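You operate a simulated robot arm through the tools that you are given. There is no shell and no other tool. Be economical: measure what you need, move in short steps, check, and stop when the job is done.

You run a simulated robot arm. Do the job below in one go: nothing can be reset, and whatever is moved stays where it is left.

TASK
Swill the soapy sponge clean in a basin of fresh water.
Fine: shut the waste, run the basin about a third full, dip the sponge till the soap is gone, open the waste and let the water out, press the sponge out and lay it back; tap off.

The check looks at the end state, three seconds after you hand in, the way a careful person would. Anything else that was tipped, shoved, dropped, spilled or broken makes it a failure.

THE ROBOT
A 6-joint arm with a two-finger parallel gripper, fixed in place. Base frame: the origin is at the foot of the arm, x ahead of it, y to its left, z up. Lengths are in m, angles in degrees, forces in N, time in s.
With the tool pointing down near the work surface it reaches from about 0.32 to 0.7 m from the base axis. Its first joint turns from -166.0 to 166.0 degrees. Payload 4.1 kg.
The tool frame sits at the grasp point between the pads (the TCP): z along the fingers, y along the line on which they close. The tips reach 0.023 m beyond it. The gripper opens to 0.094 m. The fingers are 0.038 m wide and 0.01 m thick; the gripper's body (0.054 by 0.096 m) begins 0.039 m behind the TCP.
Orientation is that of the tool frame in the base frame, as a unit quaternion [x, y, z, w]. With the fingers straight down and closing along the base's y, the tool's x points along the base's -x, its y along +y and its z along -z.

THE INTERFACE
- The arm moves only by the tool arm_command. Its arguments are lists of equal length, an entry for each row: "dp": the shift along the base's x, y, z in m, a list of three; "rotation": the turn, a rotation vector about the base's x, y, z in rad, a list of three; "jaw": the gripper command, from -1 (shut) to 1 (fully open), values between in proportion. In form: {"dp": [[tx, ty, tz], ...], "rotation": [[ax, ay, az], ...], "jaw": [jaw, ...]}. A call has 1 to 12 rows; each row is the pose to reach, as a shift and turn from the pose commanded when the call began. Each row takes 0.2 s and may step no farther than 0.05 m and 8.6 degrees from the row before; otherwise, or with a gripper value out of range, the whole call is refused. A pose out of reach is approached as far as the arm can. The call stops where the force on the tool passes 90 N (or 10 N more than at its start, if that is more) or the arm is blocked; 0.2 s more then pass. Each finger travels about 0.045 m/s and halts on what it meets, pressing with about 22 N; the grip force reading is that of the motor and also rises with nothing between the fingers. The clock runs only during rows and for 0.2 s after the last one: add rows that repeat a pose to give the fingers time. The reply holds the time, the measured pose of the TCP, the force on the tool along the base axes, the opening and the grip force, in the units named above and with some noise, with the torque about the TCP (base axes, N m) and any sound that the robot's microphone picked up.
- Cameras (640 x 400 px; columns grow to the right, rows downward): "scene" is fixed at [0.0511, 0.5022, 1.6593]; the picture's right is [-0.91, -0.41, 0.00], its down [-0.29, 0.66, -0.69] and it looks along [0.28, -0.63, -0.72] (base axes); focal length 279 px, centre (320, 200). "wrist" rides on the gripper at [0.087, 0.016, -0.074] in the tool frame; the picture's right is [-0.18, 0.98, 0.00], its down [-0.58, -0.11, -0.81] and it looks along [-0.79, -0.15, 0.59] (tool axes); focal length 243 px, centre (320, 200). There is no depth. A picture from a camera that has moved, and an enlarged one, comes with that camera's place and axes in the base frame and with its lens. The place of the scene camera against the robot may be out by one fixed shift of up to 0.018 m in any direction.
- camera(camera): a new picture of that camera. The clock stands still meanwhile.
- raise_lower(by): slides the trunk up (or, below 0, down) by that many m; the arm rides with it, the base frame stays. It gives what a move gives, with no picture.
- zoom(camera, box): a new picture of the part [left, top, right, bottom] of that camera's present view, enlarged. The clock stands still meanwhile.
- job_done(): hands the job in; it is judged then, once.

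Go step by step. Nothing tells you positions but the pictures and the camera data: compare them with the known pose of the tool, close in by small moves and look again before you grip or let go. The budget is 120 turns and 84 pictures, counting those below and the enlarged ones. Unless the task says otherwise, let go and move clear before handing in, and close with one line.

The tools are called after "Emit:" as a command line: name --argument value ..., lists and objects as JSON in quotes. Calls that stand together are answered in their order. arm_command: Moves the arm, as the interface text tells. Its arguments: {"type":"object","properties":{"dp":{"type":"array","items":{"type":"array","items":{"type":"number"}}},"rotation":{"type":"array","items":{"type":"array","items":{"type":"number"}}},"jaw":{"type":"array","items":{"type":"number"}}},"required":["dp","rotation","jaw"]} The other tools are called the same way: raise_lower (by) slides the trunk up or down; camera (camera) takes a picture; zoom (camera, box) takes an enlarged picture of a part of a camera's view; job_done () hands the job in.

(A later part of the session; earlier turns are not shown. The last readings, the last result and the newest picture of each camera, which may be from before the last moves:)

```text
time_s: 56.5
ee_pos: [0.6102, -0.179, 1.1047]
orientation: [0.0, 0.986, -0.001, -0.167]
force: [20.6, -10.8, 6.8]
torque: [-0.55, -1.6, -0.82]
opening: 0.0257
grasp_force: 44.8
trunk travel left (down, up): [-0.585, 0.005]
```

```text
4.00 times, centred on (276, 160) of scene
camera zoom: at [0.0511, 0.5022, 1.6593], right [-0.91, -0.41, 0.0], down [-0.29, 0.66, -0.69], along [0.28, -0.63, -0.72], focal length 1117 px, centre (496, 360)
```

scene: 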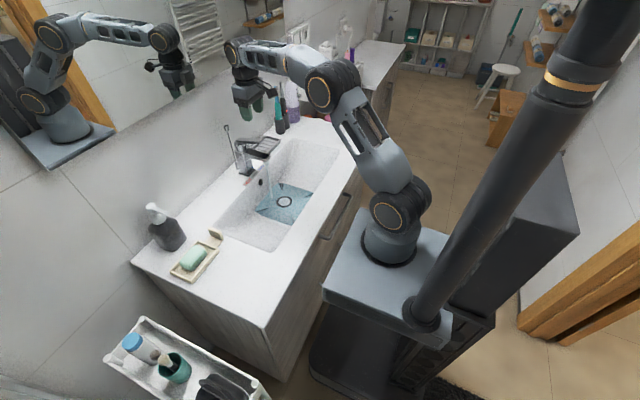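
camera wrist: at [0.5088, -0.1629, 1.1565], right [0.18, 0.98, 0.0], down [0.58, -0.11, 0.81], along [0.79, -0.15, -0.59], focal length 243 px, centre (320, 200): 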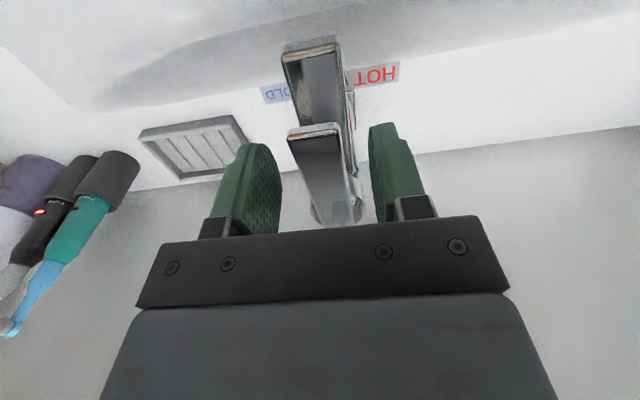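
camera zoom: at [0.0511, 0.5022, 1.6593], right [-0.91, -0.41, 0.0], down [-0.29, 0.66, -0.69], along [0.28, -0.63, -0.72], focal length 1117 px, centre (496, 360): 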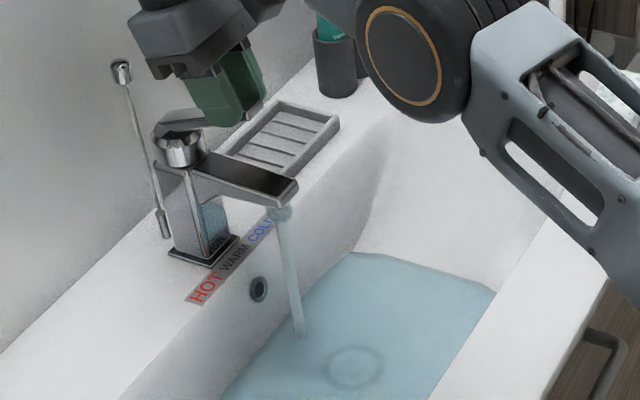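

The flow is larger. I'll keep hold of the lever, easing the strain, while it fills.

Emit:
arm_command --dp '[[0.004, 0, 0.001], [0.004, 0, 0.001], [0.004, 0, 0.001], [0.004, 0, 0.001], [0.004, 0, 0.001], [0.004, 0, 0.001], [0.004, 0, 0.001], [0.004, 0, 0.001], [0.004, 0, 0.001], [0.004, 0, 0.001], [0.004, 0, 0.001], [0.004, 0, 0.001]]' --rotation '[[0, 0, 0], [0, 0, 0], [0, 0, 0], [0, 0, 0], [0, 0, 0], [0, 0, 0], [0, 0, 0], [0, 0, 0], [0, 0, 0], [0, 0, 0], [0, 0, 0], [0, 0, 0]]' --jaw '[-1, -1, -1, -1, -1, -1, -1, -1, -1, -1, -1, -1]'

Emit:
arm_command --dp '[[0, 0, 0], [0, 0, 0], [0, 0, 0], [0, 0, 0], [0, 0, 0], [0, 0, 0], [0, 0, 0], [0, 0, 0], [0, 0, 0], [0, 0, 0], [0, 0, 0], [0, 0, 0]]' --rotation '[[0, 0, 0], [0, 0, 0], [0, 0, 0], [0, 0, 0], [0, 0, 0], [0, 0, 0], [0, 0, 0], [0, 0, 0], [0, 0, 0], [0, 0, 0], [0, 0, 0], [0, 0, 0]]' --jaw '[-1, -1, -1, -1, -1, -1, -1, -1, -1, -1, -1, -1]'

Emit:
arm_command --dp '[[0, 0, 0], [0, 0, 0], [0, 0, 0], [0, 0, 0], [0, 0, 0], [0, 0, 0], [0, 0, 0], [0, 0, 0], [0, 0, 0], [0, 0, 0], [0, 0, 0], [0, 0, 0]]' --rotation '[[0, 0, 0], [0, 0, 0], [0, 0, 0], [0, 0, 0], [0, 0, 0], [0, 0, 0], [0, 0, 0], [0, 0, 0], [0, 0, 0], [0, 0, 0], [0, 0, 0], [0, 0, 0]]' --jaw '[-1, -1, -1, -1, -1, -1, -1, -1, -1, -1, -1, -1]'

Emit:
zoom --camera "scene" --box '[220, 110, 348, 238]'

```text
time_s: 59.1
ee_pos: [0.6096, -0.1786, 1.1058]
orientation: [0.0, 0.985, 0.001, -0.17]
force: [-2.8, -8.4, -13.5]
torque: [-0.24, 1.14, -0.68]
opening: 0.0254
grasp_force: 45.0
trunk travel left (down, up): [-0.585, 0.005]
```

```text
time_s: 61.7
ee_pos: [0.6097, -0.1802, 1.1057]
orientation: [0.0, 0.986, 0.0, -0.168]
force: [-4.0, -8.4, -12.4]
torque: [-0.27, 1.11, -0.63]
opening: 0.0253
grasp_force: 44.9
trunk travel left (down, up): [-0.585, 0.005]
```

```text
time_s: 64.3
ee_pos: [0.6099, -0.1797, 1.1064]
orientation: [0.0, 0.986, 0.0, -0.167]
force: [1.4, -8.1, -5.2]
torque: [-0.35, 0.19, -0.65]
opening: 0.0254
grasp_force: 44.8
trunk travel left (down, up): [-0.585, 0.005]
```

```text
3.12 times, centred on (284, 174) of scene
camera zoom: at [0.0511, 0.5022, 1.6593], right [-0.91, -0.41, 0.0], down [-0.29, 0.66, -0.69], along [0.28, -0.63, -0.72], focal length 873 px, centre (432, 281)
```

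zoom: 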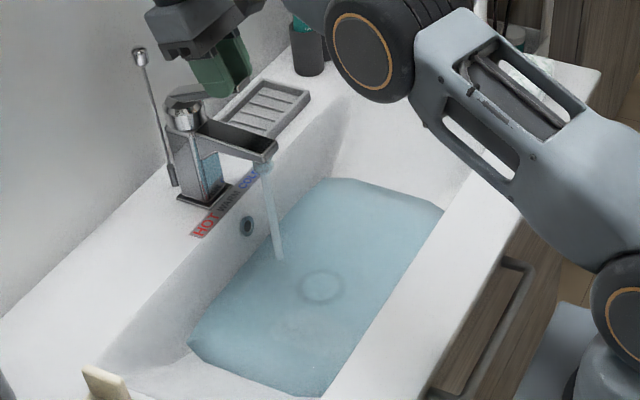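

The level is about 3 cm and rising faster. About 10 s more.

Emit:
arm_command --dp '[[0, 0, 0], [0, 0, 0], [0, 0, 0], [0, 0, 0], [0, 0, 0], [0, 0, 0], [0, 0, 0], [0, 0, 0], [0, 0, 0], [0, 0, 0], [0, 0, 0], [0, 0, 0]]' --rotation '[[0, 0, 0], [0, 0, 0], [0, 0, 0], [0, 0, 0], [0, 0, 0], [0, 0, 0], [0, 0, 0], [0, 0, 0], [0, 0, 0], [0, 0, 0], [0, 0, 0], [0, 0, 0]]' --jaw '[-1, -1, -1, -1, -1, -1, -1, -1, -1, -1, -1, -1]'

Emit:
arm_command --dp '[[0, 0, 0], [0, 0, 0], [0, 0, 0], [0, 0, 0], [0, 0, 0], [0, 0, 0], [0, 0, 0], [0, 0, 0], [0, 0, 0], [0, 0, 0], [0, 0, 0], [0, 0, 0]]' --rotation '[[0, 0, 0], [0, 0, 0], [0, 0, 0], [0, 0, 0], [0, 0, 0], [0, 0, 0], [0, 0, 0], [0, 0, 0], [0, 0, 0], [0, 0, 0], [0, 0, 0], [0, 0, 0]]' --jaw '[-1, -1, -1, -1, -1, -1, -1, -1, -1, -1, -1, -1]'

Emit:
arm_command --dp '[[0, 0, 0], [0, 0, 0], [0, 0, 0], [0, 0, 0], [0, 0, 0], [0, 0, 0], [0, 0, 0], [0, 0, 0], [0, 0, 0], [0, 0, 0], [0, 0, 0], [0, 0, 0]]' --rotation '[[0, 0, 0], [0, 0, 0], [0, 0, 0], [0, 0, 0], [0, 0, 0], [0, 0, 0], [0, 0, 0], [0, 0, 0], [0, 0, 0], [0, 0, 0], [0, 0, 0], [0, 0, 0]]' --jaw '[-1, -1, -1, -1, -1, -1, -1, -1, -1, -1, -1, -1]'

Emit:
arm_command --dp '[[0, 0, 0], [0, 0, 0], [0, 0, 0], [0, 0, 0], [0, 0, 0], [0, 0, 0], [0, 0, 0], [0, 0, 0], [0, 0, 0], [0, 0, 0], [0, 0, 0], [0, 0, 0]]' --rotation '[[0, 0, 0], [0, 0, 0], [0, 0, 0], [0, 0, 0], [0, 0, 0], [0, 0, 0], [0, 0, 0], [0, 0, 0], [0, 0, 0], [0, 0, 0], [0, 0, 0], [0, 0, 0]]' --jaw '[-1, -1, -1, -1, -1, -1, -1, -1, -1, -1, -1, -1]'

Emit:
zoom --camera "scene" --box '[220, 110, 348, 238]'

```text
time_s: 66.9
ee_pos: [0.6099, -0.179, 1.1062]
orientation: [0.0, 0.986, 0.001, -0.168]
force: [6.6, -13.2, 2.4]
torque: [-0.51, -0.54, -0.96]
opening: 0.0254
grasp_force: 45.2
trunk travel left (down, up): [-0.585, 0.005]
```

```text
time_s: 69.5
ee_pos: [0.6099, -0.18, 1.1061]
orientation: [0.0, 0.986, 0.001, -0.168]
force: [6.7, -13.5, 2.5]
torque: [-0.55, -0.59, -0.95]
opening: 0.0252
grasp_force: 44.9
trunk travel left (down, up): [-0.585, 0.005]
```

```text
time_s: 72.1
ee_pos: [0.6096, -0.1802, 1.1063]
orientation: [0.0, 0.986, 0.001, -0.168]
force: [3.9, -12.5, -1.0]
torque: [-0.52, -0.25, -0.91]
opening: 0.0252
grasp_force: 45.0
trunk travel left (down, up): [-0.585, 0.005]
```

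```text
time_s: 74.7
ee_pos: [0.6092, -0.1791, 1.1053]
orientation: [0.0, 0.986, 0.001, -0.168]
force: [2.3, -11.9, -2.1]
torque: [-0.49, 0.07, -0.88]
opening: 0.0251
grasp_force: 45.0
trunk travel left (down, up): [-0.585, 0.005]
```

```text
3.12 times, centred on (284, 174) of scene
camera zoom: at [0.0511, 0.5022, 1.6593], right [-0.91, -0.41, 0.0], down [-0.29, 0.66, -0.69], along [0.28, -0.63, -0.72], focal length 873 px, centre (432, 281)
```

zoom: 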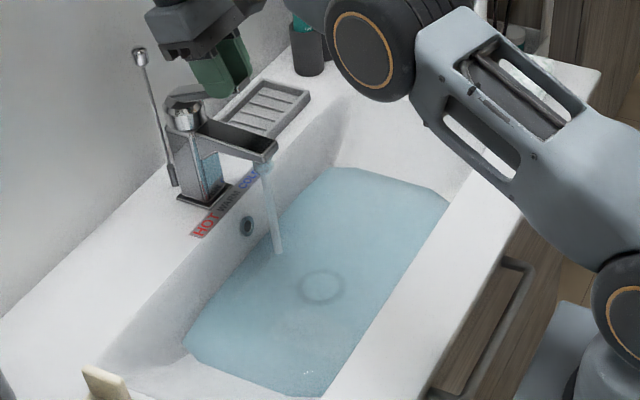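

The level is about 4.3 cm of a basin about 14 cm deep. A few more seconds, then I'll press the lever down to shut it.

Emit:
arm_command --dp '[[0, 0, 0], [0, 0, 0], [0, 0, 0], [0, 0, 0], [0, 0, 0], [0, 0, 0], [0, 0, 0], [0, 0, 0], [0, 0, 0], [0, 0, 0], [0, 0, 0], [0, 0, 0]]' --rotation '[[0, 0, 0], [0, 0, 0], [0, 0, 0], [0, 0, 0], [0, 0, 0], [0, 0, 0], [0, 0, 0], [0, 0, 0], [0, 0, 0], [0, 0, 0], [0, 0, 0], [0, 0, 0]]' --jaw '[-1, -1, -1, -1, -1, -1, -1, -1, -1, -1, -1, -1]'

Emit:
arm_command --dp '[[-0.003, 0, -0.006], [-0.006, 0, -0.012], [-0.009, 0, -0.018], [-0.012, 0, -0.024], [-0.013, 0, -0.026], [-0.013, 0, -0.026]]' --rotation '[[0, -0.09, 0], [0, -0.17, 0], [0, -0.26, 0], [0, -0.34, 0], [0, -0.36, 0], [0, -0.36, 0]]' --jaw '[-1, -1, -1, -1, -1, -1]'

Emit:
zoom --camera "scene" --box '[220, 110, 348, 238]'

```text
time_s: 77.3
ee_pos: [0.6093, -0.1782, 1.1057]
orientation: [0.0, 0.986, 0.002, -0.168]
force: [2.3, -12.7, -2.5]
torque: [-0.48, 0.12, -0.92]
opening: 0.0254
grasp_force: 45.4
trunk travel left (down, up): [-0.585, 0.005]
```

```text
time_s: 78.7
ee_pos: [0.5955, -0.18, 1.0831]
orientation: [0.0, 1.0, 0.0, 0.013]
force: [-8.4, -8.6, 4.0]
torque: [-0.11, 1.28, -0.76]
opening: 0.0252
grasp_force: 45.0
trunk travel left (down, up): [-0.585, 0.005]
```

```text
3.12 times, centred on (284, 174) of scene
camera zoom: at [0.0511, 0.5022, 1.6593], right [-0.91, -0.41, 0.0], down [-0.29, 0.66, -0.69], along [0.28, -0.63, -0.72], focal length 873 px, centre (432, 281)
```

zoom: 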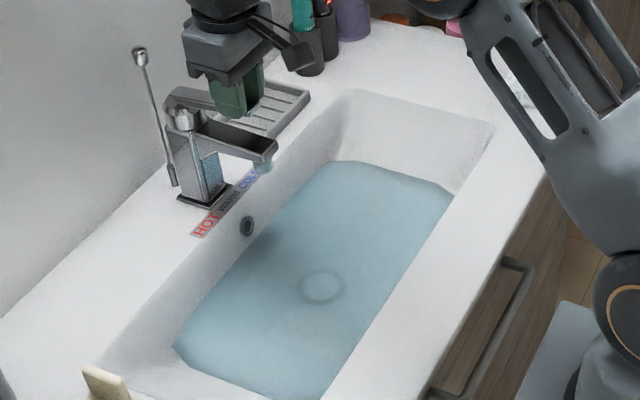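

The stream has stopped. I'll press the lever down slightly more to seat it, release, and rise.

Emit:
arm_command --dp '[[0, 0, -0.003], [0.0, 0, -0.005], [0.0, 0, -0.005], [0, 0, -0.001], [0, 0, -0.001], [0, 0, -0.001], [0, 0, 0.04], [0, 0, 0.08], [0, 0, 0.12]]' --rotation '[[0, 0, 0], [0, 0, 0], [0, 0, 0], [0, 0, 0], [0, 0, 0], [0, 0, 0], [0, 0, 0], [0, 0, 0], [0, 0, 0]]' --jaw '[-1, -1, -1, -0.4, 0.1, 0.1, 0.1, 0.1, 0.1]'

Emit:
zoom --camera "scene" --box '[210, 110, 306, 170]'

```text
time_s: 80.7
ee_pos: [0.5963, -0.1749, 1.2016]
orientation: [0.0, 1.0, 0.0, 0.009]
force: [-1.0, -0.4, 0.6]
torque: [-0.04, 0.02, 0.02]
opening: 0.0517
grasp_force: 0.1
trunk travel left (down, up): [-0.585, 0.005]
```

```text
6.67 times, centred on (258, 140) of scene
camera zoom: at [0.0511, 0.5022, 1.6593], right [-0.91, -0.41, 0.0], down [-0.29, 0.66, -0.69], along [0.28, -0.63, -0.72], focal length 1862 px, centre (733, 600)
```

zoom: 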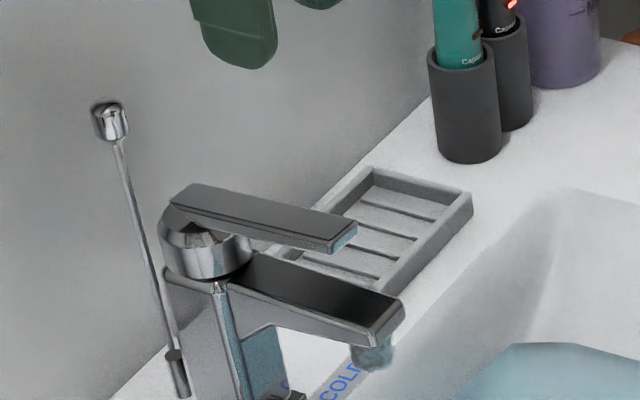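

The tap is off and the water is at roughly a third. Now I'll move over to the sponge at a safe height and look.

Emit:
arm_command --dp '[[-0.026, -0.039, 0.0], [-0.052, -0.078, 0.0], [-0.078, -0.117, 0.0], [-0.104, -0.156, 0.0], [-0.13, -0.195, 0.0], [-0.156, -0.234, 0.0], [-0.182, -0.273, 0.0], [-0.208, -0.312, 0.0], [-0.233, -0.35, -0.01]]' --rotation '[[0, 0, 0], [0, 0, 0], [0, 0, 0], [0, 0, 0], [0, 0, 0], [0, 0, 0], [0, 0, 0], [0, 0, 0], [0, 0, 0]]' --jaw '[0.3, 0.6, 1, 1, 1, 1, 1, 1, 1]'

Emit:
camera --camera "wrist"

Emit:
camera --camera "scene"

```text
time_s: 82.7
ee_pos: [0.361, -0.531, 1.1898]
orientation: [0.0, 1.0, 0.0, 0.011]
force: [0.7, -0.4, -0.2]
torque: [-0.01, 0.01, 0.01]
opening: 0.0941
grasp_force: 0.1
trunk travel left (down, up): [-0.585, 0.005]
```

```text
45 pictures are left
camera wrist: at [0.2737, -0.5147, 1.264], right [0.18, 0.98, 0.0], down [0.56, -0.11, 0.82], along [0.81, -0.15, -0.57], focal length 243 px, centre (320, 200)
```

wrist: 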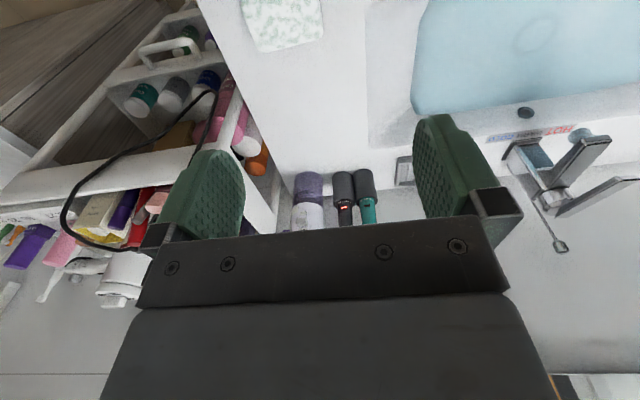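

```text
44 pictures are left
```

scene: 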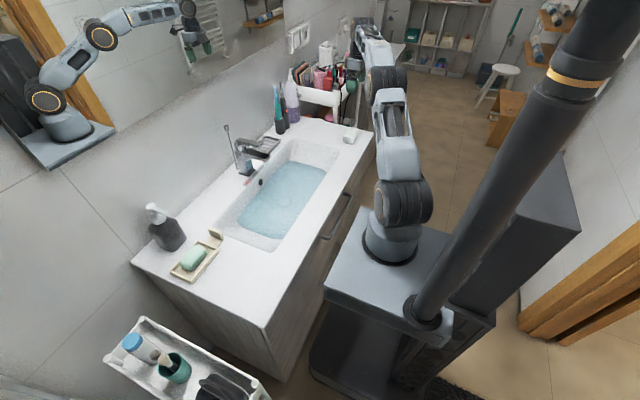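

The sponge is at the top edge of the view, so I'll back up a little to see it whole.

Emit:
arm_command --dp '[[-0.04, -0.015, 0], [-0.08, -0.03, 0], [-0.11, -0.04, 0]]' --rotation '[[0, 0.01, 0], [0, 0.02, 0], [0, 0.02, 0]]' --jaw '[1, 1, 1]'

Emit:
camera --camera "wrist"

```text
time_s: 83.5
ee_pos: [0.2499, -0.57, 1.1907]
orientation: [0.0, 1.0, 0.0, 0.001]
force: [-0.2, -0.3, -1.0]
torque: [0.0, 0.0, -0.04]
opening: 0.094
grasp_force: 0.0
trunk travel left (down, up): [-0.585, 0.005]
```

```text
43 pictures are left
camera wrist: at [0.164, -0.5542, 1.2658], right [0.18, 0.98, 0.0], down [0.58, -0.11, 0.81], along [0.79, -0.15, -0.59], focal length 243 px, centre (320, 200)
```

wrist: 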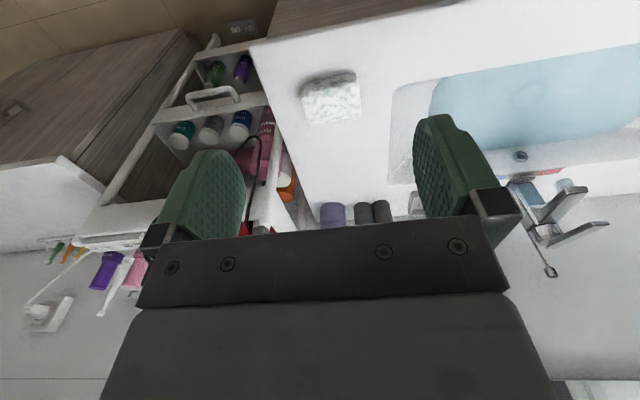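

Emit:
zoom --camera "wrist" --box '[270, 50, 400, 150]'

```text
4.00 times, centred on (335, 100) of wrist
camera zoom: at [0.164, -0.5542, 1.2658], right [0.18, 0.98, 0.0], down [0.58, -0.11, 0.81], along [0.79, -0.15, -0.59], focal length 970 px, centre (260, 600)
```

zoom: 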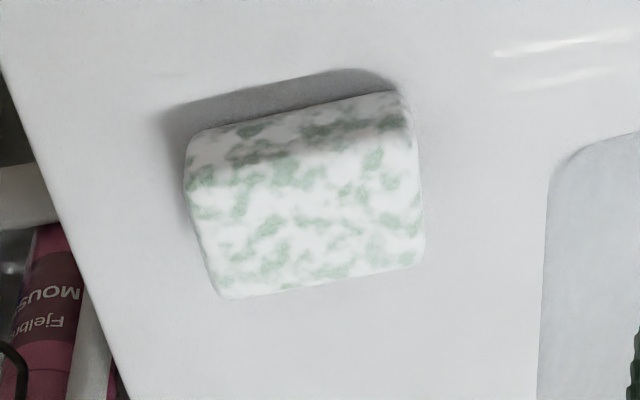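

The sponge spans about x 0.329–0.374 and y −0.608–−0.536, lying square to the axes with its top near 0.97. I'll straddle it along y, going down to just above first.

Emit:
arm_command --dp '[[0.035, 0, -0.03], [0.07, -0.001, -0.06], [0.102, -0.002, -0.09], [0.102, -0.002, -0.135], [0.102, -0.002, -0.165]]' --rotation '[[0, 0, 0], [0, 0, 0], [0, 0, 0], [0, 0, 0], [0, 0, 0]]' --jaw '[1, 1, 1, 1, 1]'

Emit:
camera --camera "wrist"

Emit:
zoom --camera "scene" --box '[310, 90, 390, 150]'

```text
time_s: 84.7
ee_pos: [0.3547, -0.5716, 1.0244]
orientation: [-0.001, 1.0, 0.0, 0.001]
force: [0.2, 0.4, 0.9]
torque: [-0.02, 0.0, -0.02]
opening: 0.0941
grasp_force: 0.1
trunk travel left (down, up): [-0.585, 0.005]
```

```text
41 pictures are left
camera wrist: at [0.2691, -0.555, 1.1003], right [0.18, 0.98, 0.0], down [0.58, -0.11, 0.81], along [0.79, -0.15, -0.59], focal length 243 px, centre (320, 200)
```

wrist: 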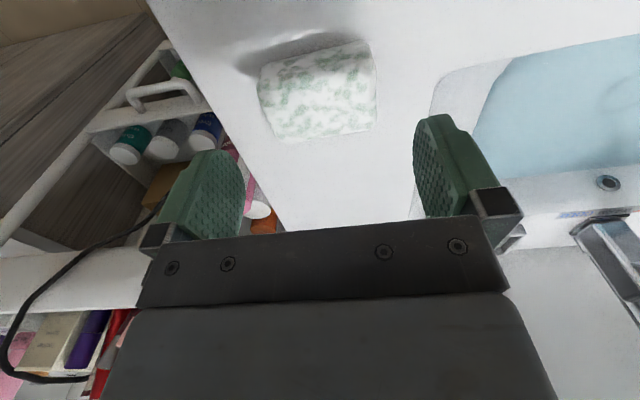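

```text
6.67 times, centred on (350, 120) of scene
camera zoom: at [0.0511, 0.5022, 1.6593], right [-0.91, -0.41, 0.0], down [-0.29, 0.66, -0.69], along [0.28, -0.63, -0.72], focal length 1862 px, centre (120, 733)
```

zoom: 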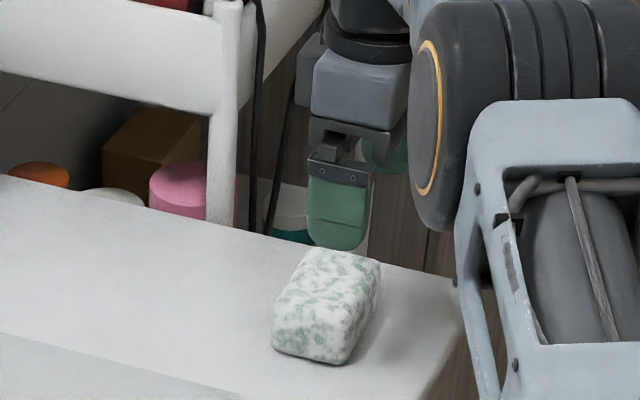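

Both views agree on the sponge centre at (0.352,-0.571). I'll lower over it and grip.

Emit:
arm_command --dp '[[-0.001, 0, -0.02], [-0.002, 0, -0.04], [-0.002, 0, -0.05], [-0.002, 0, -0.05]]' --rotation '[[0, 0, 0], [0, 0, 0], [0, 0, 0], [0, 0, 0]]' --jaw '[1, 1, 1, 1]'

Emit:
camera --camera "wrist"

Emit:
zoom --camera "scene" --box '[310, 90, 390, 150]'

```text
time_s: 85.7
ee_pos: [0.3531, -0.5707, 0.9755]
orientation: [0.0, 1.0, 0.001, 0.0]
force: [0.9, -0.2, 0.9]
torque: [-0.02, -0.03, 0.03]
opening: 0.094
grasp_force: 0.2
trunk travel left (down, up): [-0.585, 0.005]
```

```text
39 pictures are left
camera wrist: at [0.2667, -0.5543, 1.0497], right [0.18, 0.98, 0.0], down [0.58, -0.11, 0.81], along [0.79, -0.15, -0.59], focal length 243 px, centre (320, 200)
```

wrist: 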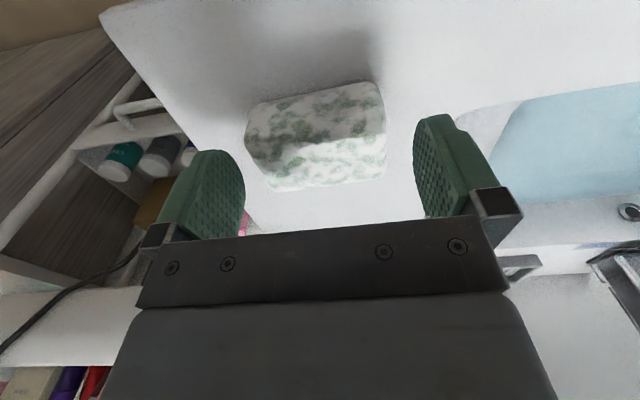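

```text
6.67 times, centred on (350, 120) of scene
camera zoom: at [0.0511, 0.5022, 1.6593], right [-0.91, -0.41, 0.0], down [-0.29, 0.66, -0.69], along [0.28, -0.63, -0.72], focal length 1862 px, centre (120, 733)
```

zoom: 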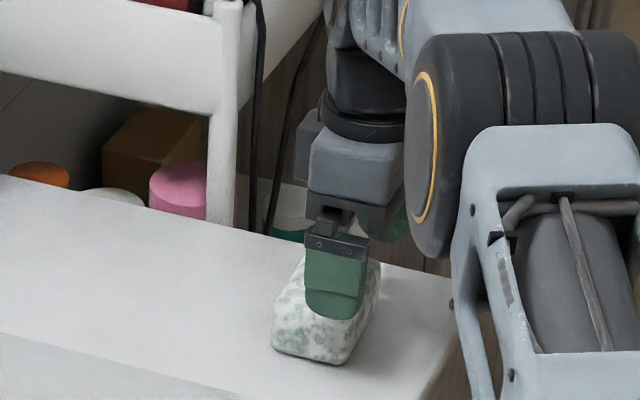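

Rechecking with wrist-only triangulation, the counter is nearer z≈0.895 and the sponge top ≈0.94, with its centre around (0.370,-0.574). I'll correct position before going lower.

Emit:
arm_command --dp '[[0.01, -0.002, 0], [0.017, -0.0035, 0], [0.017, -0.0035, -0.005]]' --rotation '[[0, 0, 0], [0, 0, 0], [0, 0, 0]]' --jaw '[1, 1, 1]'

Emit:
camera --camera "wrist"

Emit:
zoom --camera "scene" --box '[310, 90, 390, 150]'

```text
time_s: 86.5
ee_pos: [0.3706, -0.5764, 0.9709]
orientation: [0.0, 1.0, -0.001, 0.001]
force: [-0.2, -0.5, 0.3]
torque: [-0.01, -0.03, -0.02]
opening: 0.094
grasp_force: 0.0
trunk travel left (down, up): [-0.585, 0.005]
```

```text
37 pictures are left
camera wrist: at [0.2838, -0.5594, 1.045], right [0.18, 0.98, 0.0], down [0.58, -0.11, 0.81], along [0.79, -0.15, -0.59], focal length 243 px, centre (320, 200)
```

wrist: 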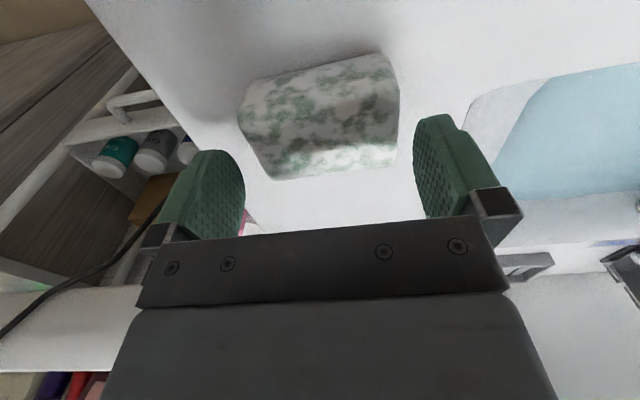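

```text
6.67 times, centred on (350, 120) of scene
camera zoom: at [0.0511, 0.5022, 1.6593], right [-0.91, -0.41, 0.0], down [-0.29, 0.66, -0.69], along [0.28, -0.63, -0.72], focal length 1862 px, centre (120, 733)
```

zoom: 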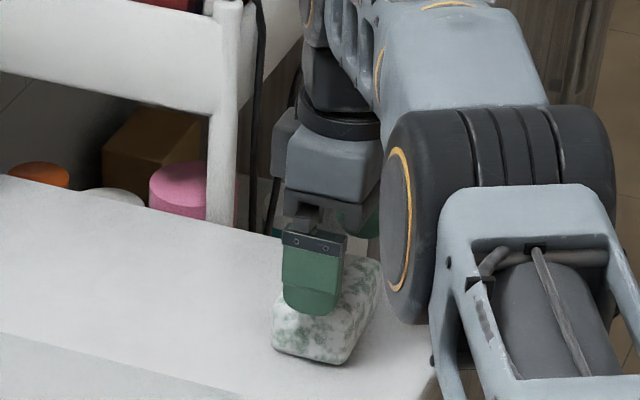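

The sponge centre is confirmed at (0.370,-0.573) with its top near 0.94. I'll descend with a small y correction.

Emit:
arm_command --dp '[[0, 0.003, -0.015], [0, 0.003, -0.03], [0, 0.003, -0.041], [0, 0.003, -0.041]]' --rotation '[[0, 0, 0], [0, 0, 0], [0, 0, 0], [0, 0, 0]]' --jaw '[1, 1, 1, 1]'

Emit:
camera --camera "wrist"

Emit:
zoom --camera "scene" --box '[310, 90, 390, 150]'

```text
time_s: 87.5
ee_pos: [0.3705, -0.5711, 0.9307]
orientation: [0.0, 1.0, 0.0, 0.001]
force: [-0.5, -0.1, -0.3]
torque: [-0.02, 0.03, 0.0]
opening: 0.0941
grasp_force: 0.2
trunk travel left (down, up): [-0.585, 0.005]
```

```text
35 pictures are left
camera wrist: at [0.2839, -0.5556, 1.0047], right [0.18, 0.98, 0.0], down [0.58, -0.11, 0.81], along [0.79, -0.15, -0.59], focal length 243 px, centre (320, 200)
```

wrist: 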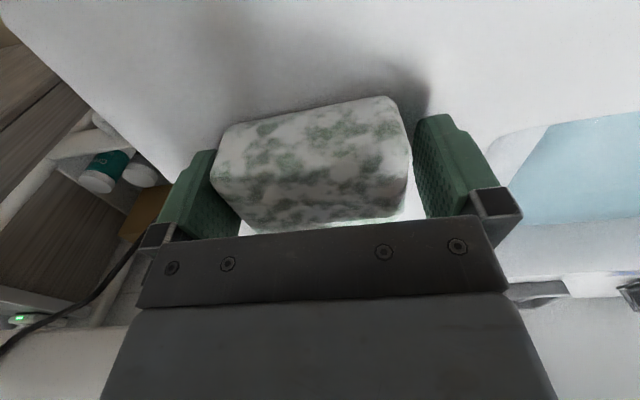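

```text
6.67 times, centred on (350, 120) of scene
camera zoom: at [0.0511, 0.5022, 1.6593], right [-0.91, -0.41, 0.0], down [-0.29, 0.66, -0.69], along [0.28, -0.63, -0.72], focal length 1862 px, centre (120, 733)
```

zoom: 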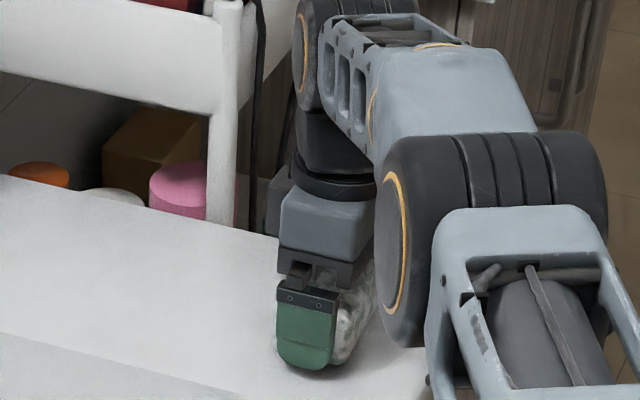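

The fingers straddle the sponge just above the counter. I'll close gently, to about 62 mm, and lift.

Emit:
arm_command --dp '[[0, 0, 0], [0, 0, 0], [0, 0, 0], [0, 0, 0]]' --rotation '[[0, 0, 0], [0, 0, 0], [0, 0, 0], [0, 0, 0]]' --jaw '[0.6, 0.35, 0.35, 0.35]'

```text
time_s: 88.5
ee_pos: [0.3697, -0.5711, 0.9302]
orientation: [0.0, 1.0, 0.0, 0.001]
force: [0.6, 0.3, 0.9]
torque: [-0.04, -0.02, 0.0]
opening: 0.0845
grasp_force: 21.6
trunk travel left (down, up): [-0.585, 0.005]
```

It's gripped at 84.5 mm with about 22 N. I'll lift.

Emit:
arm_command --dp '[[0, 0, 0.02], [0, 0, 0.05], [0, 0, 0.09], [0, 0, 0.13]]' --rotation '[[0, 0, 0], [0, 0, 0], [0, 0, 0], [0, 0, 0]]' --jaw '[0.35, 0.35, 0.35, 0.35]'

Emit:
camera --camera "wrist"

```text
time_s: 89.5
ee_pos: [0.3715, -0.5715, 1.0605]
orientation: [0.0, 1.0, 0.0, 0.0]
force: [-0.5, 0.5, 0.0]
torque: [-0.02, 0.0, 0.01]
opening: 0.0845
grasp_force: 21.7
trunk travel left (down, up): [-0.585, 0.005]
```

```text
33 pictures are left
camera wrist: at [0.2845, -0.5551, 1.1355], right [0.18, 0.98, 0.0], down [0.58, -0.11, 0.81], along [0.79, -0.15, -0.59], focal length 243 px, centre (320, 200)
```

wrist: 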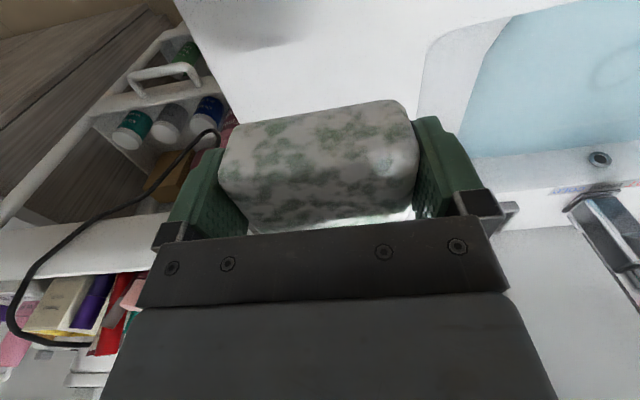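

The sponge is held securely. I'll carry it over the basin, beside the spout.

Emit:
arm_command --dp '[[0.018, 0.04, 0.01], [0.036, 0.079, 0.02], [0.054, 0.118, 0.02], [0.072, 0.157, 0.02], [0.09, 0.196, 0.02], [0.108, 0.235, 0.02], [0.126, 0.274, 0.02], [0.143, 0.313, 0.01], [0.143, 0.313, -0.03], [0.143, 0.313, -0.07], [0.143, 0.313, -0.11]]' --rotation '[[0, 0, 0], [0, 0, 0], [0, 0, 0], [0, 0, 0], [0, 0, 0], [0, 0, 0], [0, 0, 0], [0, 0, 0], [0, 0, 0], [0, 0, 0], [0, 0, 0]]' --jaw '[0.35, 0.35, 0.35, 0.35, 0.35, 0.35, 0.35, 0.35, 0.35, 0.35, 0.35]'

Emit:
zoom --camera "scene" --box '[210, 100, 370, 220]'

Emit:
camera --camera "wrist"

```text
time_s: 91.9
ee_pos: [0.5146, -0.2569, 0.9495]
orientation: [0.0, 1.0, 0.0, 0.001]
force: [0.6, 1.1, 0.4]
torque: [-0.01, 0.0, 0.0]
opening: 0.0844
grasp_force: 22.1
trunk travel left (down, up): [-0.585, 0.005]
```

```text
3.33 times, centred on (290, 160) of scene
camera zoom: at [0.0511, 0.5022, 1.6593], right [-0.91, -0.41, 0.0], down [-0.29, 0.66, -0.69], along [0.28, -0.63, -0.72], focal length 931 px, centre (420, 333)
```

zoom: 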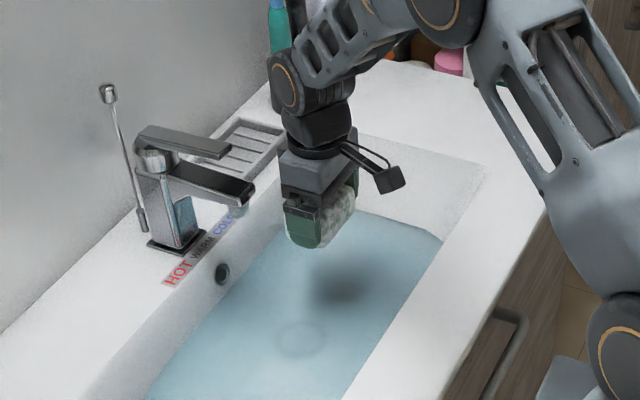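

```text
31 pictures are left
camera wrist: at [0.4282, -0.2399, 1.0249], right [0.18, 0.98, 0.0], down [0.58, -0.11, 0.81], along [0.79, -0.15, -0.59], focal length 243 px, centre (320, 200)
```

wrist: 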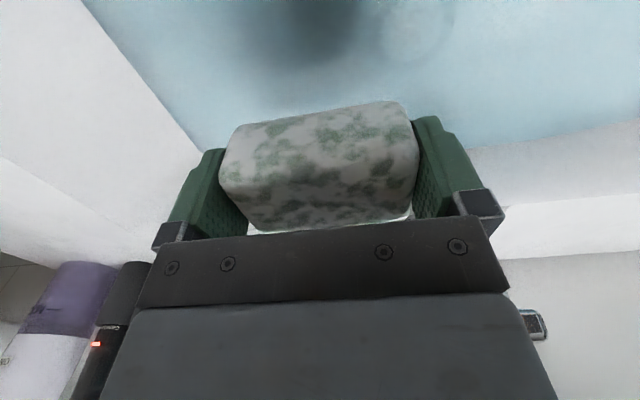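

There's good clearance all round. I'll dip the sponge slowly into the water.

Emit:
arm_command --dp '[[0, 0, -0.03], [0, 0, -0.06], [0, 0, -0.085], [0, 0, -0.1], [0, 0, -0.11], [0, 0, -0.118], [0, 0, -0.118]]' --rotation '[[0, 0, 0], [0, 0, 0], [0, 0, 0], [0, 0, 0], [0, 0, 0], [0, 0, 0], [0, 0, 0]]' --jaw '[0.35, 0.35, 0.35, 0.35, 0.35, 0.35, 0.35]'

Emit:
zoom --camera "scene" --box '[210, 100, 370, 220]'

Emit:
camera --camera "wrist"

```text
time_s: 93.5
ee_pos: [0.5146, -0.2572, 0.8325]
orientation: [0.0, 1.0, 0.001, 0.001]
force: [0.0, -0.3, -0.1]
torque: [0.0, 0.0, 0.0]
opening: 0.0843
grasp_force: 22.1
trunk travel left (down, up): [-0.585, 0.005]
```

```text
3.33 times, centred on (290, 160) of scene
camera zoom: at [0.0511, 0.5022, 1.6593], right [-0.91, -0.41, 0.0], down [-0.29, 0.66, -0.69], along [0.28, -0.63, -0.72], focal length 931 px, centre (420, 333)
```

zoom: 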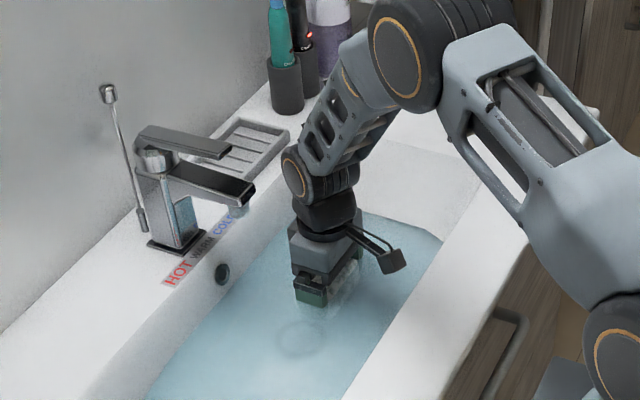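

```text
29 pictures are left
camera wrist: at [0.4284, -0.2397, 0.9067], right [0.18, 0.98, 0.0], down [0.58, -0.11, 0.81], along [0.79, -0.15, -0.59], focal length 243 px, centre (320, 200)
```

wrist: 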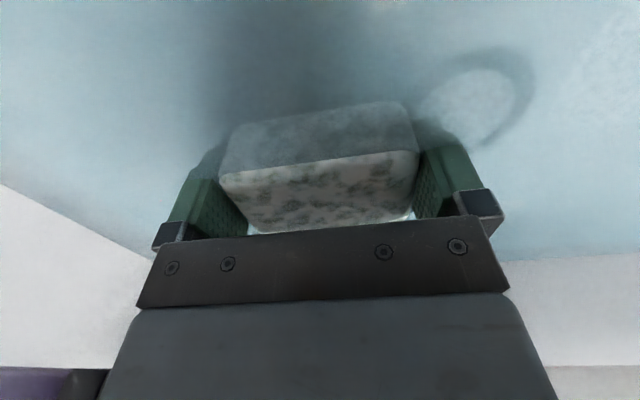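

The sponge is submerged to its top edge. I'll lower 12 mm more and swill it gently, in small steps to avoid splashing.

Emit:
arm_command --dp '[[0, 0, -0.006], [0, 0.0, -0.012], [-0.01, 0.0, -0.012], [-0.01, -0.01, -0.012], [0.01, -0.01, -0.012], [0.01, 0.0, -0.012], [-0.01, 0.0, -0.012], [-0.01, -0.01, -0.012], [0.01, -0.01, -0.012], [0.01, 0.0, -0.012], [0.0, 0.0, -0.012]]' --rotation '[[0, 0, 0], [0, 0, 0], [0, 0, 0], [0, 0, 0], [0, 0, 0], [0, 0, 0], [0, 0, 0], [0, 0, 0], [0, 0, 0], [0, 0, 0], [0, 0, 0]]' --jaw '[0.35, 0.35, 0.35, 0.35, 0.35, 0.35, 0.35, 0.35, 0.35, 0.35, 0.35]'

Emit:
camera --camera "wrist"

```text
time_s: 95.9
ee_pos: [0.5176, -0.2559, 0.8188]
orientation: [-0.002, 1.0, 0.0, 0.002]
force: [7.6, 2.1, 14.2]
torque: [0.63, -0.18, -0.28]
opening: 0.0845
grasp_force: 22.1
trunk travel left (down, up): [-0.585, 0.005]
```

```text
28 pictures are left
camera wrist: at [0.4307, -0.2381, 0.8944], right [0.18, 0.98, 0.0], down [0.58, -0.11, 0.81], along [0.8, -0.15, -0.59], focal length 243 px, centre (320, 200)
```

wrist: 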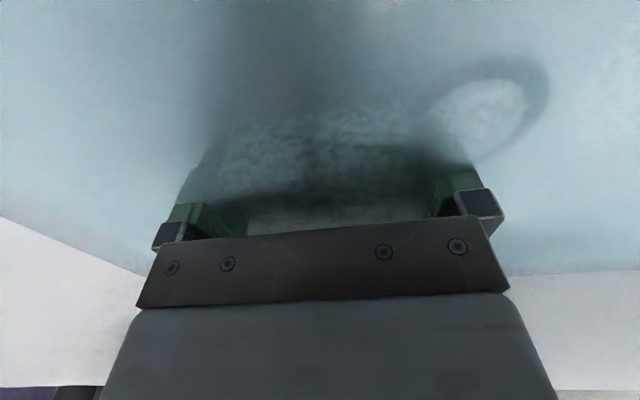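

It just touches the floor, fully under water. I'll come up a few millimetres and dip up and down several times.

Emit:
arm_command --dp '[[0, 0, 0.006], [0, 0, 0.02], [0, 0, 0.03], [0, 0, 0.015], [0, 0, 0.006], [-0.012, 0, 0.006], [0.012, 0, 0.006], [-0.012, 0, 0.006], [0.012, 0, 0.006], [0, 0, 0.02], [0, 0, 0.03], [0, 0, 0.006]]' --rotation '[[0, 0, 0], [0, 0, 0], [0, 0, 0], [0, 0, 0], [0, 0, 0], [0, 0, 0], [0, 0, 0], [0, 0, 0], [0, 0, 0], [0, 0, 0], [0, 0, 0], [0, 0, 0]]' --jaw '[0.35, 0.35, 0.35, 0.35, 0.35, 0.35, 0.35, 0.35, 0.35, 0.35, 0.35, 0.35]'

Emit:
arm_command --dp '[[0, 0, 0], [0, 0, 0.02], [0, 0, 0.03], [0, 0, 0.015], [0, 0, 0], [-0.012, 0, 0], [0.012, 0, 0], [-0.012, 0, 0], [0.012, 0, 0], [0, 0, 0.02], [0, 0, 0.05], [0, 0, 0.08]]' --rotation '[[0, 0, 0], [0, 0, 0], [0, 0, 0], [0, 0, 0], [0, 0, 0], [0, 0, 0], [0, 0, 0], [0, 0, 0], [0, 0, 0], [0, 0, 0], [0, 0, 0], [0, 0, 0]]' --jaw '[0.35, 0.35, 0.35, 0.35, 0.35, 0.35, 0.35, 0.35, 0.35, 0.35, 0.35, 0.35]'

Emit:
camera --camera "wrist"

```text
time_s: 98.5
ee_pos: [0.5157, -0.2584, 0.8254]
orientation: [0.001, 1.0, 0.0, 0.001]
force: [0.1, 0.3, -0.4]
torque: [-0.01, 0.0, 0.0]
opening: 0.0846
grasp_force: 22.1
trunk travel left (down, up): [-0.585, 0.005]
```

```text
time_s: 101.1
ee_pos: [0.5133, -0.2563, 0.9056]
orientation: [0.0, 1.0, 0.001, 0.001]
force: [0.1, -0.4, -0.6]
torque: [-0.02, 0.0, -0.02]
opening: 0.0844
grasp_force: 21.8
trunk travel left (down, up): [-0.585, 0.005]
```

```text
27 pictures are left
camera wrist: at [0.4277, -0.2396, 0.9806], right [0.18, 0.98, 0.0], down [0.58, -0.11, 0.81], along [0.79, -0.15, -0.59], focal length 243 px, centre (320, 200)
```

wrist: 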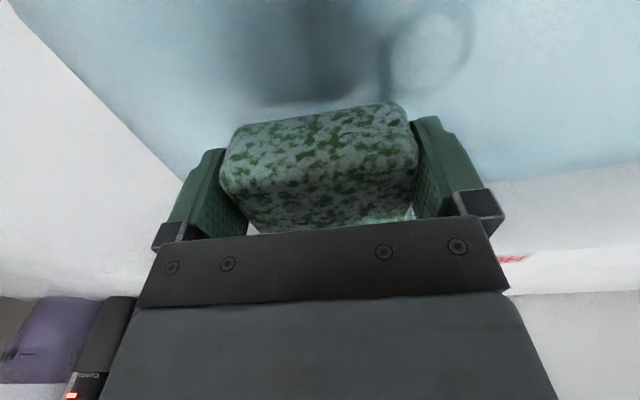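

The foam is going and green is showing. I'll give more dips, with squeezes under water.

Emit:
arm_command --dp '[[0, 0, -0.04], [0, 0, -0.07], [0, 0, -0.08], [0, 0, -0.08], [0, 0, -0.08], [0, 0, -0.08], [0.012, 0, -0.08], [-0.012, 0, -0.08], [0.012, 0, -0.08], [-0.012, 0, -0.08], [0, 0, -0.06], [0, 0, -0.08]]' --rotation '[[0, 0, 0], [0, 0, 0], [0, 0, 0], [0, 0, 0], [0, 0, 0], [0, 0, 0], [0, 0, 0], [0, 0, 0], [0, 0, 0], [0, 0, 0], [0, 0, 0], [0, 0, 0]]' --jaw '[0.35, 0.35, 0.35, -0.3, -0.6, 0.35, 0.35, 0.35, 0.35, 0.35, 0.35, 0.35]'

Emit:
arm_command --dp '[[0, 0, 0], [0, 0, 0], [0.012, 0, 0], [-0.012, 0, 0], [0.012, 0, 0], [-0.012, 0, 0], [0.012, 0, 0], [-0.012, 0, 0], [0, 0, 0.02], [0, 0, 0], [0, 0, 0], [0, 0, 0]]' --rotation '[[0, 0, 0], [0, 0, 0], [0, 0, 0], [0, 0, 0], [0, 0, 0], [0, 0, 0], [0, 0, 0], [0, 0, 0], [0, 0, 0], [0, 0, 0], [0, 0, 0], [0, 0, 0]]' --jaw '[0.35, 0.35, 0.35, 0.35, 0.35, 0.35, 0.35, 0.35, 0.35, 0.35, 0.35, 0.35]'

Emit:
arm_command --dp '[[0, 0, 0.02], [0, 0, 0], [0.012, 0, 0], [-0.012, 0, 0], [0.012, 0, 0], [-0.012, 0, 0], [0, 0, 0.02], [0, 0, 0], [0, 0, 0.02], [0, 0, 0.04], [0, 0, 0.06], [0, 0, 0.08]]' --rotation '[[0, 0, 0], [0, 0, 0], [0, 0, 0], [0, 0, 0], [0, 0, 0], [0, 0, 0], [0, 0, 0], [0, 0, 0], [0, 0, 0], [0, 0, 0], [0, 0, 0], [0, 0, 0]]' --jaw '[0.35, 0.35, 0.35, 0.35, 0.35, 0.35, 0.35, 0.35, 0.35, 0.35, 0.35, 0.35]'

Emit:
camera --camera "wrist"

```text
time_s: 103.7
ee_pos: [0.5153, -0.2573, 0.8258]
orientation: [0.0, 1.0, 0.0, 0.001]
force: [-0.6, -0.2, -1.2]
torque: [0.0, 0.02, 0.04]
opening: 0.0846
grasp_force: 22.1
trunk travel left (down, up): [-0.585, 0.005]
```

```text
time_s: 106.3
ee_pos: [0.5152, -0.2578, 0.8264]
orientation: [-0.001, 1.0, 0.0, 0.001]
force: [-0.9, 0.0, 0.0]
torque: [0.02, -0.01, 0.01]
opening: 0.0844
grasp_force: 22.0
trunk travel left (down, up): [-0.585, 0.005]
```

```text
time_s: 108.9
ee_pos: [0.5147, -0.2552, 0.9056]
orientation: [-0.001, 1.0, -0.001, 0.001]
force: [0.6, 0.2, -0.5]
torque: [-0.01, 0.0, 0.01]
opening: 0.0846
grasp_force: 22.0
trunk travel left (down, up): [-0.585, 0.005]
```

```text
26 pictures are left
camera wrist: at [0.4285, -0.2391, 0.9809], right [0.18, 0.98, 0.0], down [0.58, -0.11, 0.81], along [0.79, -0.15, -0.59], focal length 243 px, centre (320, 200)
```

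wrist: 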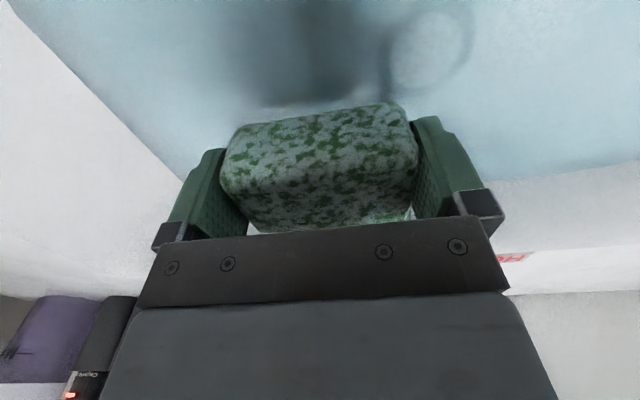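

Little change from gentle swilling, so I'll try full dips out and in, with a light press on the basin floor each time.

Emit:
arm_command --dp '[[0, 0.02, -0.04], [0, 0.02, -0.075], [0, 0.02, -0.09], [0, 0.02, -0.095], [0, 0.02, -0.095], [0, 0.02, -0.08], [0, 0.02, -0.08], [0, 0.02, -0.09], [0, 0.02, -0.095], [0, 0.02, -0.08], [0, 0.01, -0.04], [0, 0, 0]]' --rotation '[[0, 0, 0], [0, 0, 0], [0, 0, 0], [0, 0, 0], [0, 0, 0], [0, 0, 0], [0, 0, 0], [0, 0, 0], [0, 0, 0], [0, 0, 0], [0, 0, 0], [0, 0, 0]]' --jaw '[0.35, 0.35, 0.35, 0.35, 0.35, 0.35, 0.35, 0.35, 0.35, 0.35, 0.35, 0.35]'

Emit:
camera --camera "wrist"

```text
time_s: 111.5
ee_pos: [0.5141, -0.2577, 0.9074]
orientation: [0.0, 1.0, 0.001, 0.0]
force: [0.5, 0.0, -0.9]
torque: [-0.03, -0.01, -0.02]
opening: 0.0863
grasp_force: 22.1
trunk travel left (down, up): [-0.585, 0.005]
```

```text
25 pictures are left
camera wrist: at [0.427, -0.2412, 0.9827], right [0.18, 0.98, 0.0], down [0.58, -0.11, 0.81], along [0.79, -0.15, -0.59], focal length 243 px, centre (320, 200)
```

wrist: 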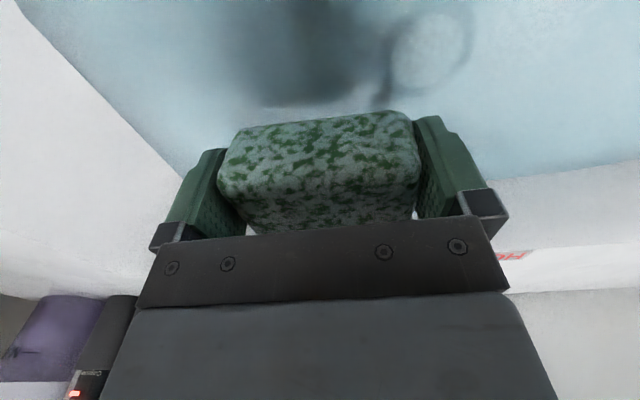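

Emit:
zoom --camera "wrist" --box '[200, 90, 440, 240]'

Emit:
zoom --camera "scene" --box '[260, 130, 340, 190]'

```text
2.67 times, centred on (320, 165) of wrist
camera zoom: at [0.427, -0.2412, 0.9827], right [0.18, 0.98, 0.0], down [0.58, -0.11, 0.81], along [0.79, -0.15, -0.59], focal length 647 px, centre (320, 293)
```

zoom: 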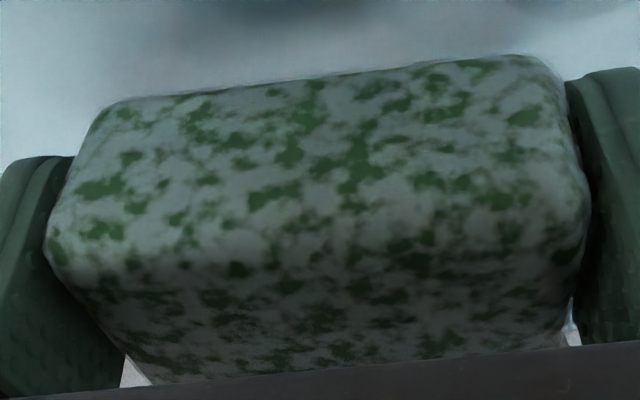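

```text
6.67 times, centred on (300, 160) of scene
camera zoom: at [0.0511, 0.5022, 1.6593], right [-0.91, -0.41, 0.0], down [-0.29, 0.66, -0.69], along [0.28, -0.63, -0.72], focal length 1862 px, centre (453, 467)
```

zoom: 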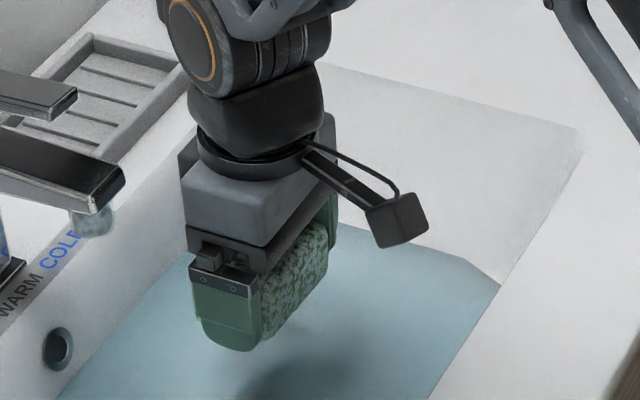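

Foam remains, so it needs a real squeeze. I'll go under water and close hard, and read how far it compresses.

Emit:
arm_command --dp '[[0, 0.0, -0.04], [0, 0.0, -0.07], [0, 0.0, -0.08], [0, 0, -0.08], [0, 0, -0.08], [0, 0, -0.08], [0, 0, -0.08]]' --rotation '[[0, 0, 0], [0, 0, 0], [0, 0, 0], [0, 0, 0], [0, 0, 0], [0, 0, 0], [0, 0, 0]]' --jaw '[0.35, 0.35, 0.35, -0.5, -1, -1, -1]'

```text
time_s: 113.1
ee_pos: [0.5142, -0.2559, 0.8273]
orientation: [0.0, 1.0, 0.0, 0.001]
force: [-0.2, -0.3, 0.7]
torque: [-0.01, 0.02, 0.01]
opening: 0.0864
grasp_force: 21.8
trunk travel left (down, up): [-0.585, 0.005]
```

The grip won't compress it that way, so I'll do repeated full in-and-out dips and compare the foam.

Emit:
arm_command --dp '[[0, 0, 0.03], [0, 0, 0.06], [0, 0, 0.03], [0, 0, 0], [0, 0, 0.03], [0, 0, 0.06], [0, 0, 0.03], [0, 0, 0], [0, 0, 0.03], [0, 0, 0.06], [0, 0, 0.03], [0, 0, 0]]' --rotation '[[0, 0, 0], [0, 0, 0], [0, 0, 0], [0, 0, 0], [0, 0, 0], [0, 0, 0], [0, 0, 0], [0, 0, 0], [0, 0, 0], [0, 0, 0], [0, 0, 0], [0, 0, 0]]' --jaw '[0, 0, 0, 0, 0, 0, 0, 0, 0, 0, 0, 0]'

Emit:
arm_command --dp '[[0, 0, 0.03], [0, 0, 0.06], [0, 0, 0.03], [0, 0, 0], [0, 0, 0.03], [0, 0, 0.06], [0, 0, 0.03], [0, 0, 0], [0, 0, 0.03], [0, 0, 0.06], [0, 0, 0.08]]' --rotation '[[0, 0, 0], [0, 0, 0], [0, 0, 0], [0, 0, 0], [0, 0, 0], [0, 0, 0], [0, 0, 0], [0, 0, 0], [0, 0, 0], [0, 0, 0], [0, 0, 0]]' --jaw '[0, 0, 0, 0, 0, 0, 0, 0, 0, 0, 0]'

Emit:
zoom --camera "wrist" --box '[200, 90, 440, 240]'

```text
time_s: 115.7
ee_pos: [0.5127, -0.2589, 0.8263]
orientation: [0.0, 1.0, 0.001, 0.001]
force: [0.2, -0.1, 0.4]
torque: [0.02, 0.01, 0.02]
opening: 0.0861
grasp_force: 21.9
trunk travel left (down, up): [-0.585, 0.005]
```

```text
time_s: 118.1
ee_pos: [0.514, -0.2559, 0.9068]
orientation: [0.0, 1.0, 0.0, 0.001]
force: [-0.1, 0.4, -0.8]
torque: [0.0, -0.01, -0.05]
opening: 0.0858
grasp_force: 21.6
trunk travel left (down, up): [-0.585, 0.005]
```

```text
2.67 times, centred on (320, 165) of wrist
camera zoom: at [0.4285, -0.2399, 0.9816], right [0.18, 0.98, 0.0], down [0.58, -0.11, 0.81], along [0.79, -0.15, -0.59], focal length 647 px, centre (320, 293)
```

zoom: 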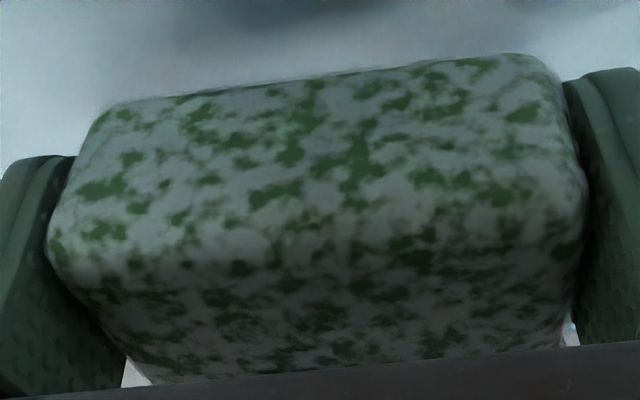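

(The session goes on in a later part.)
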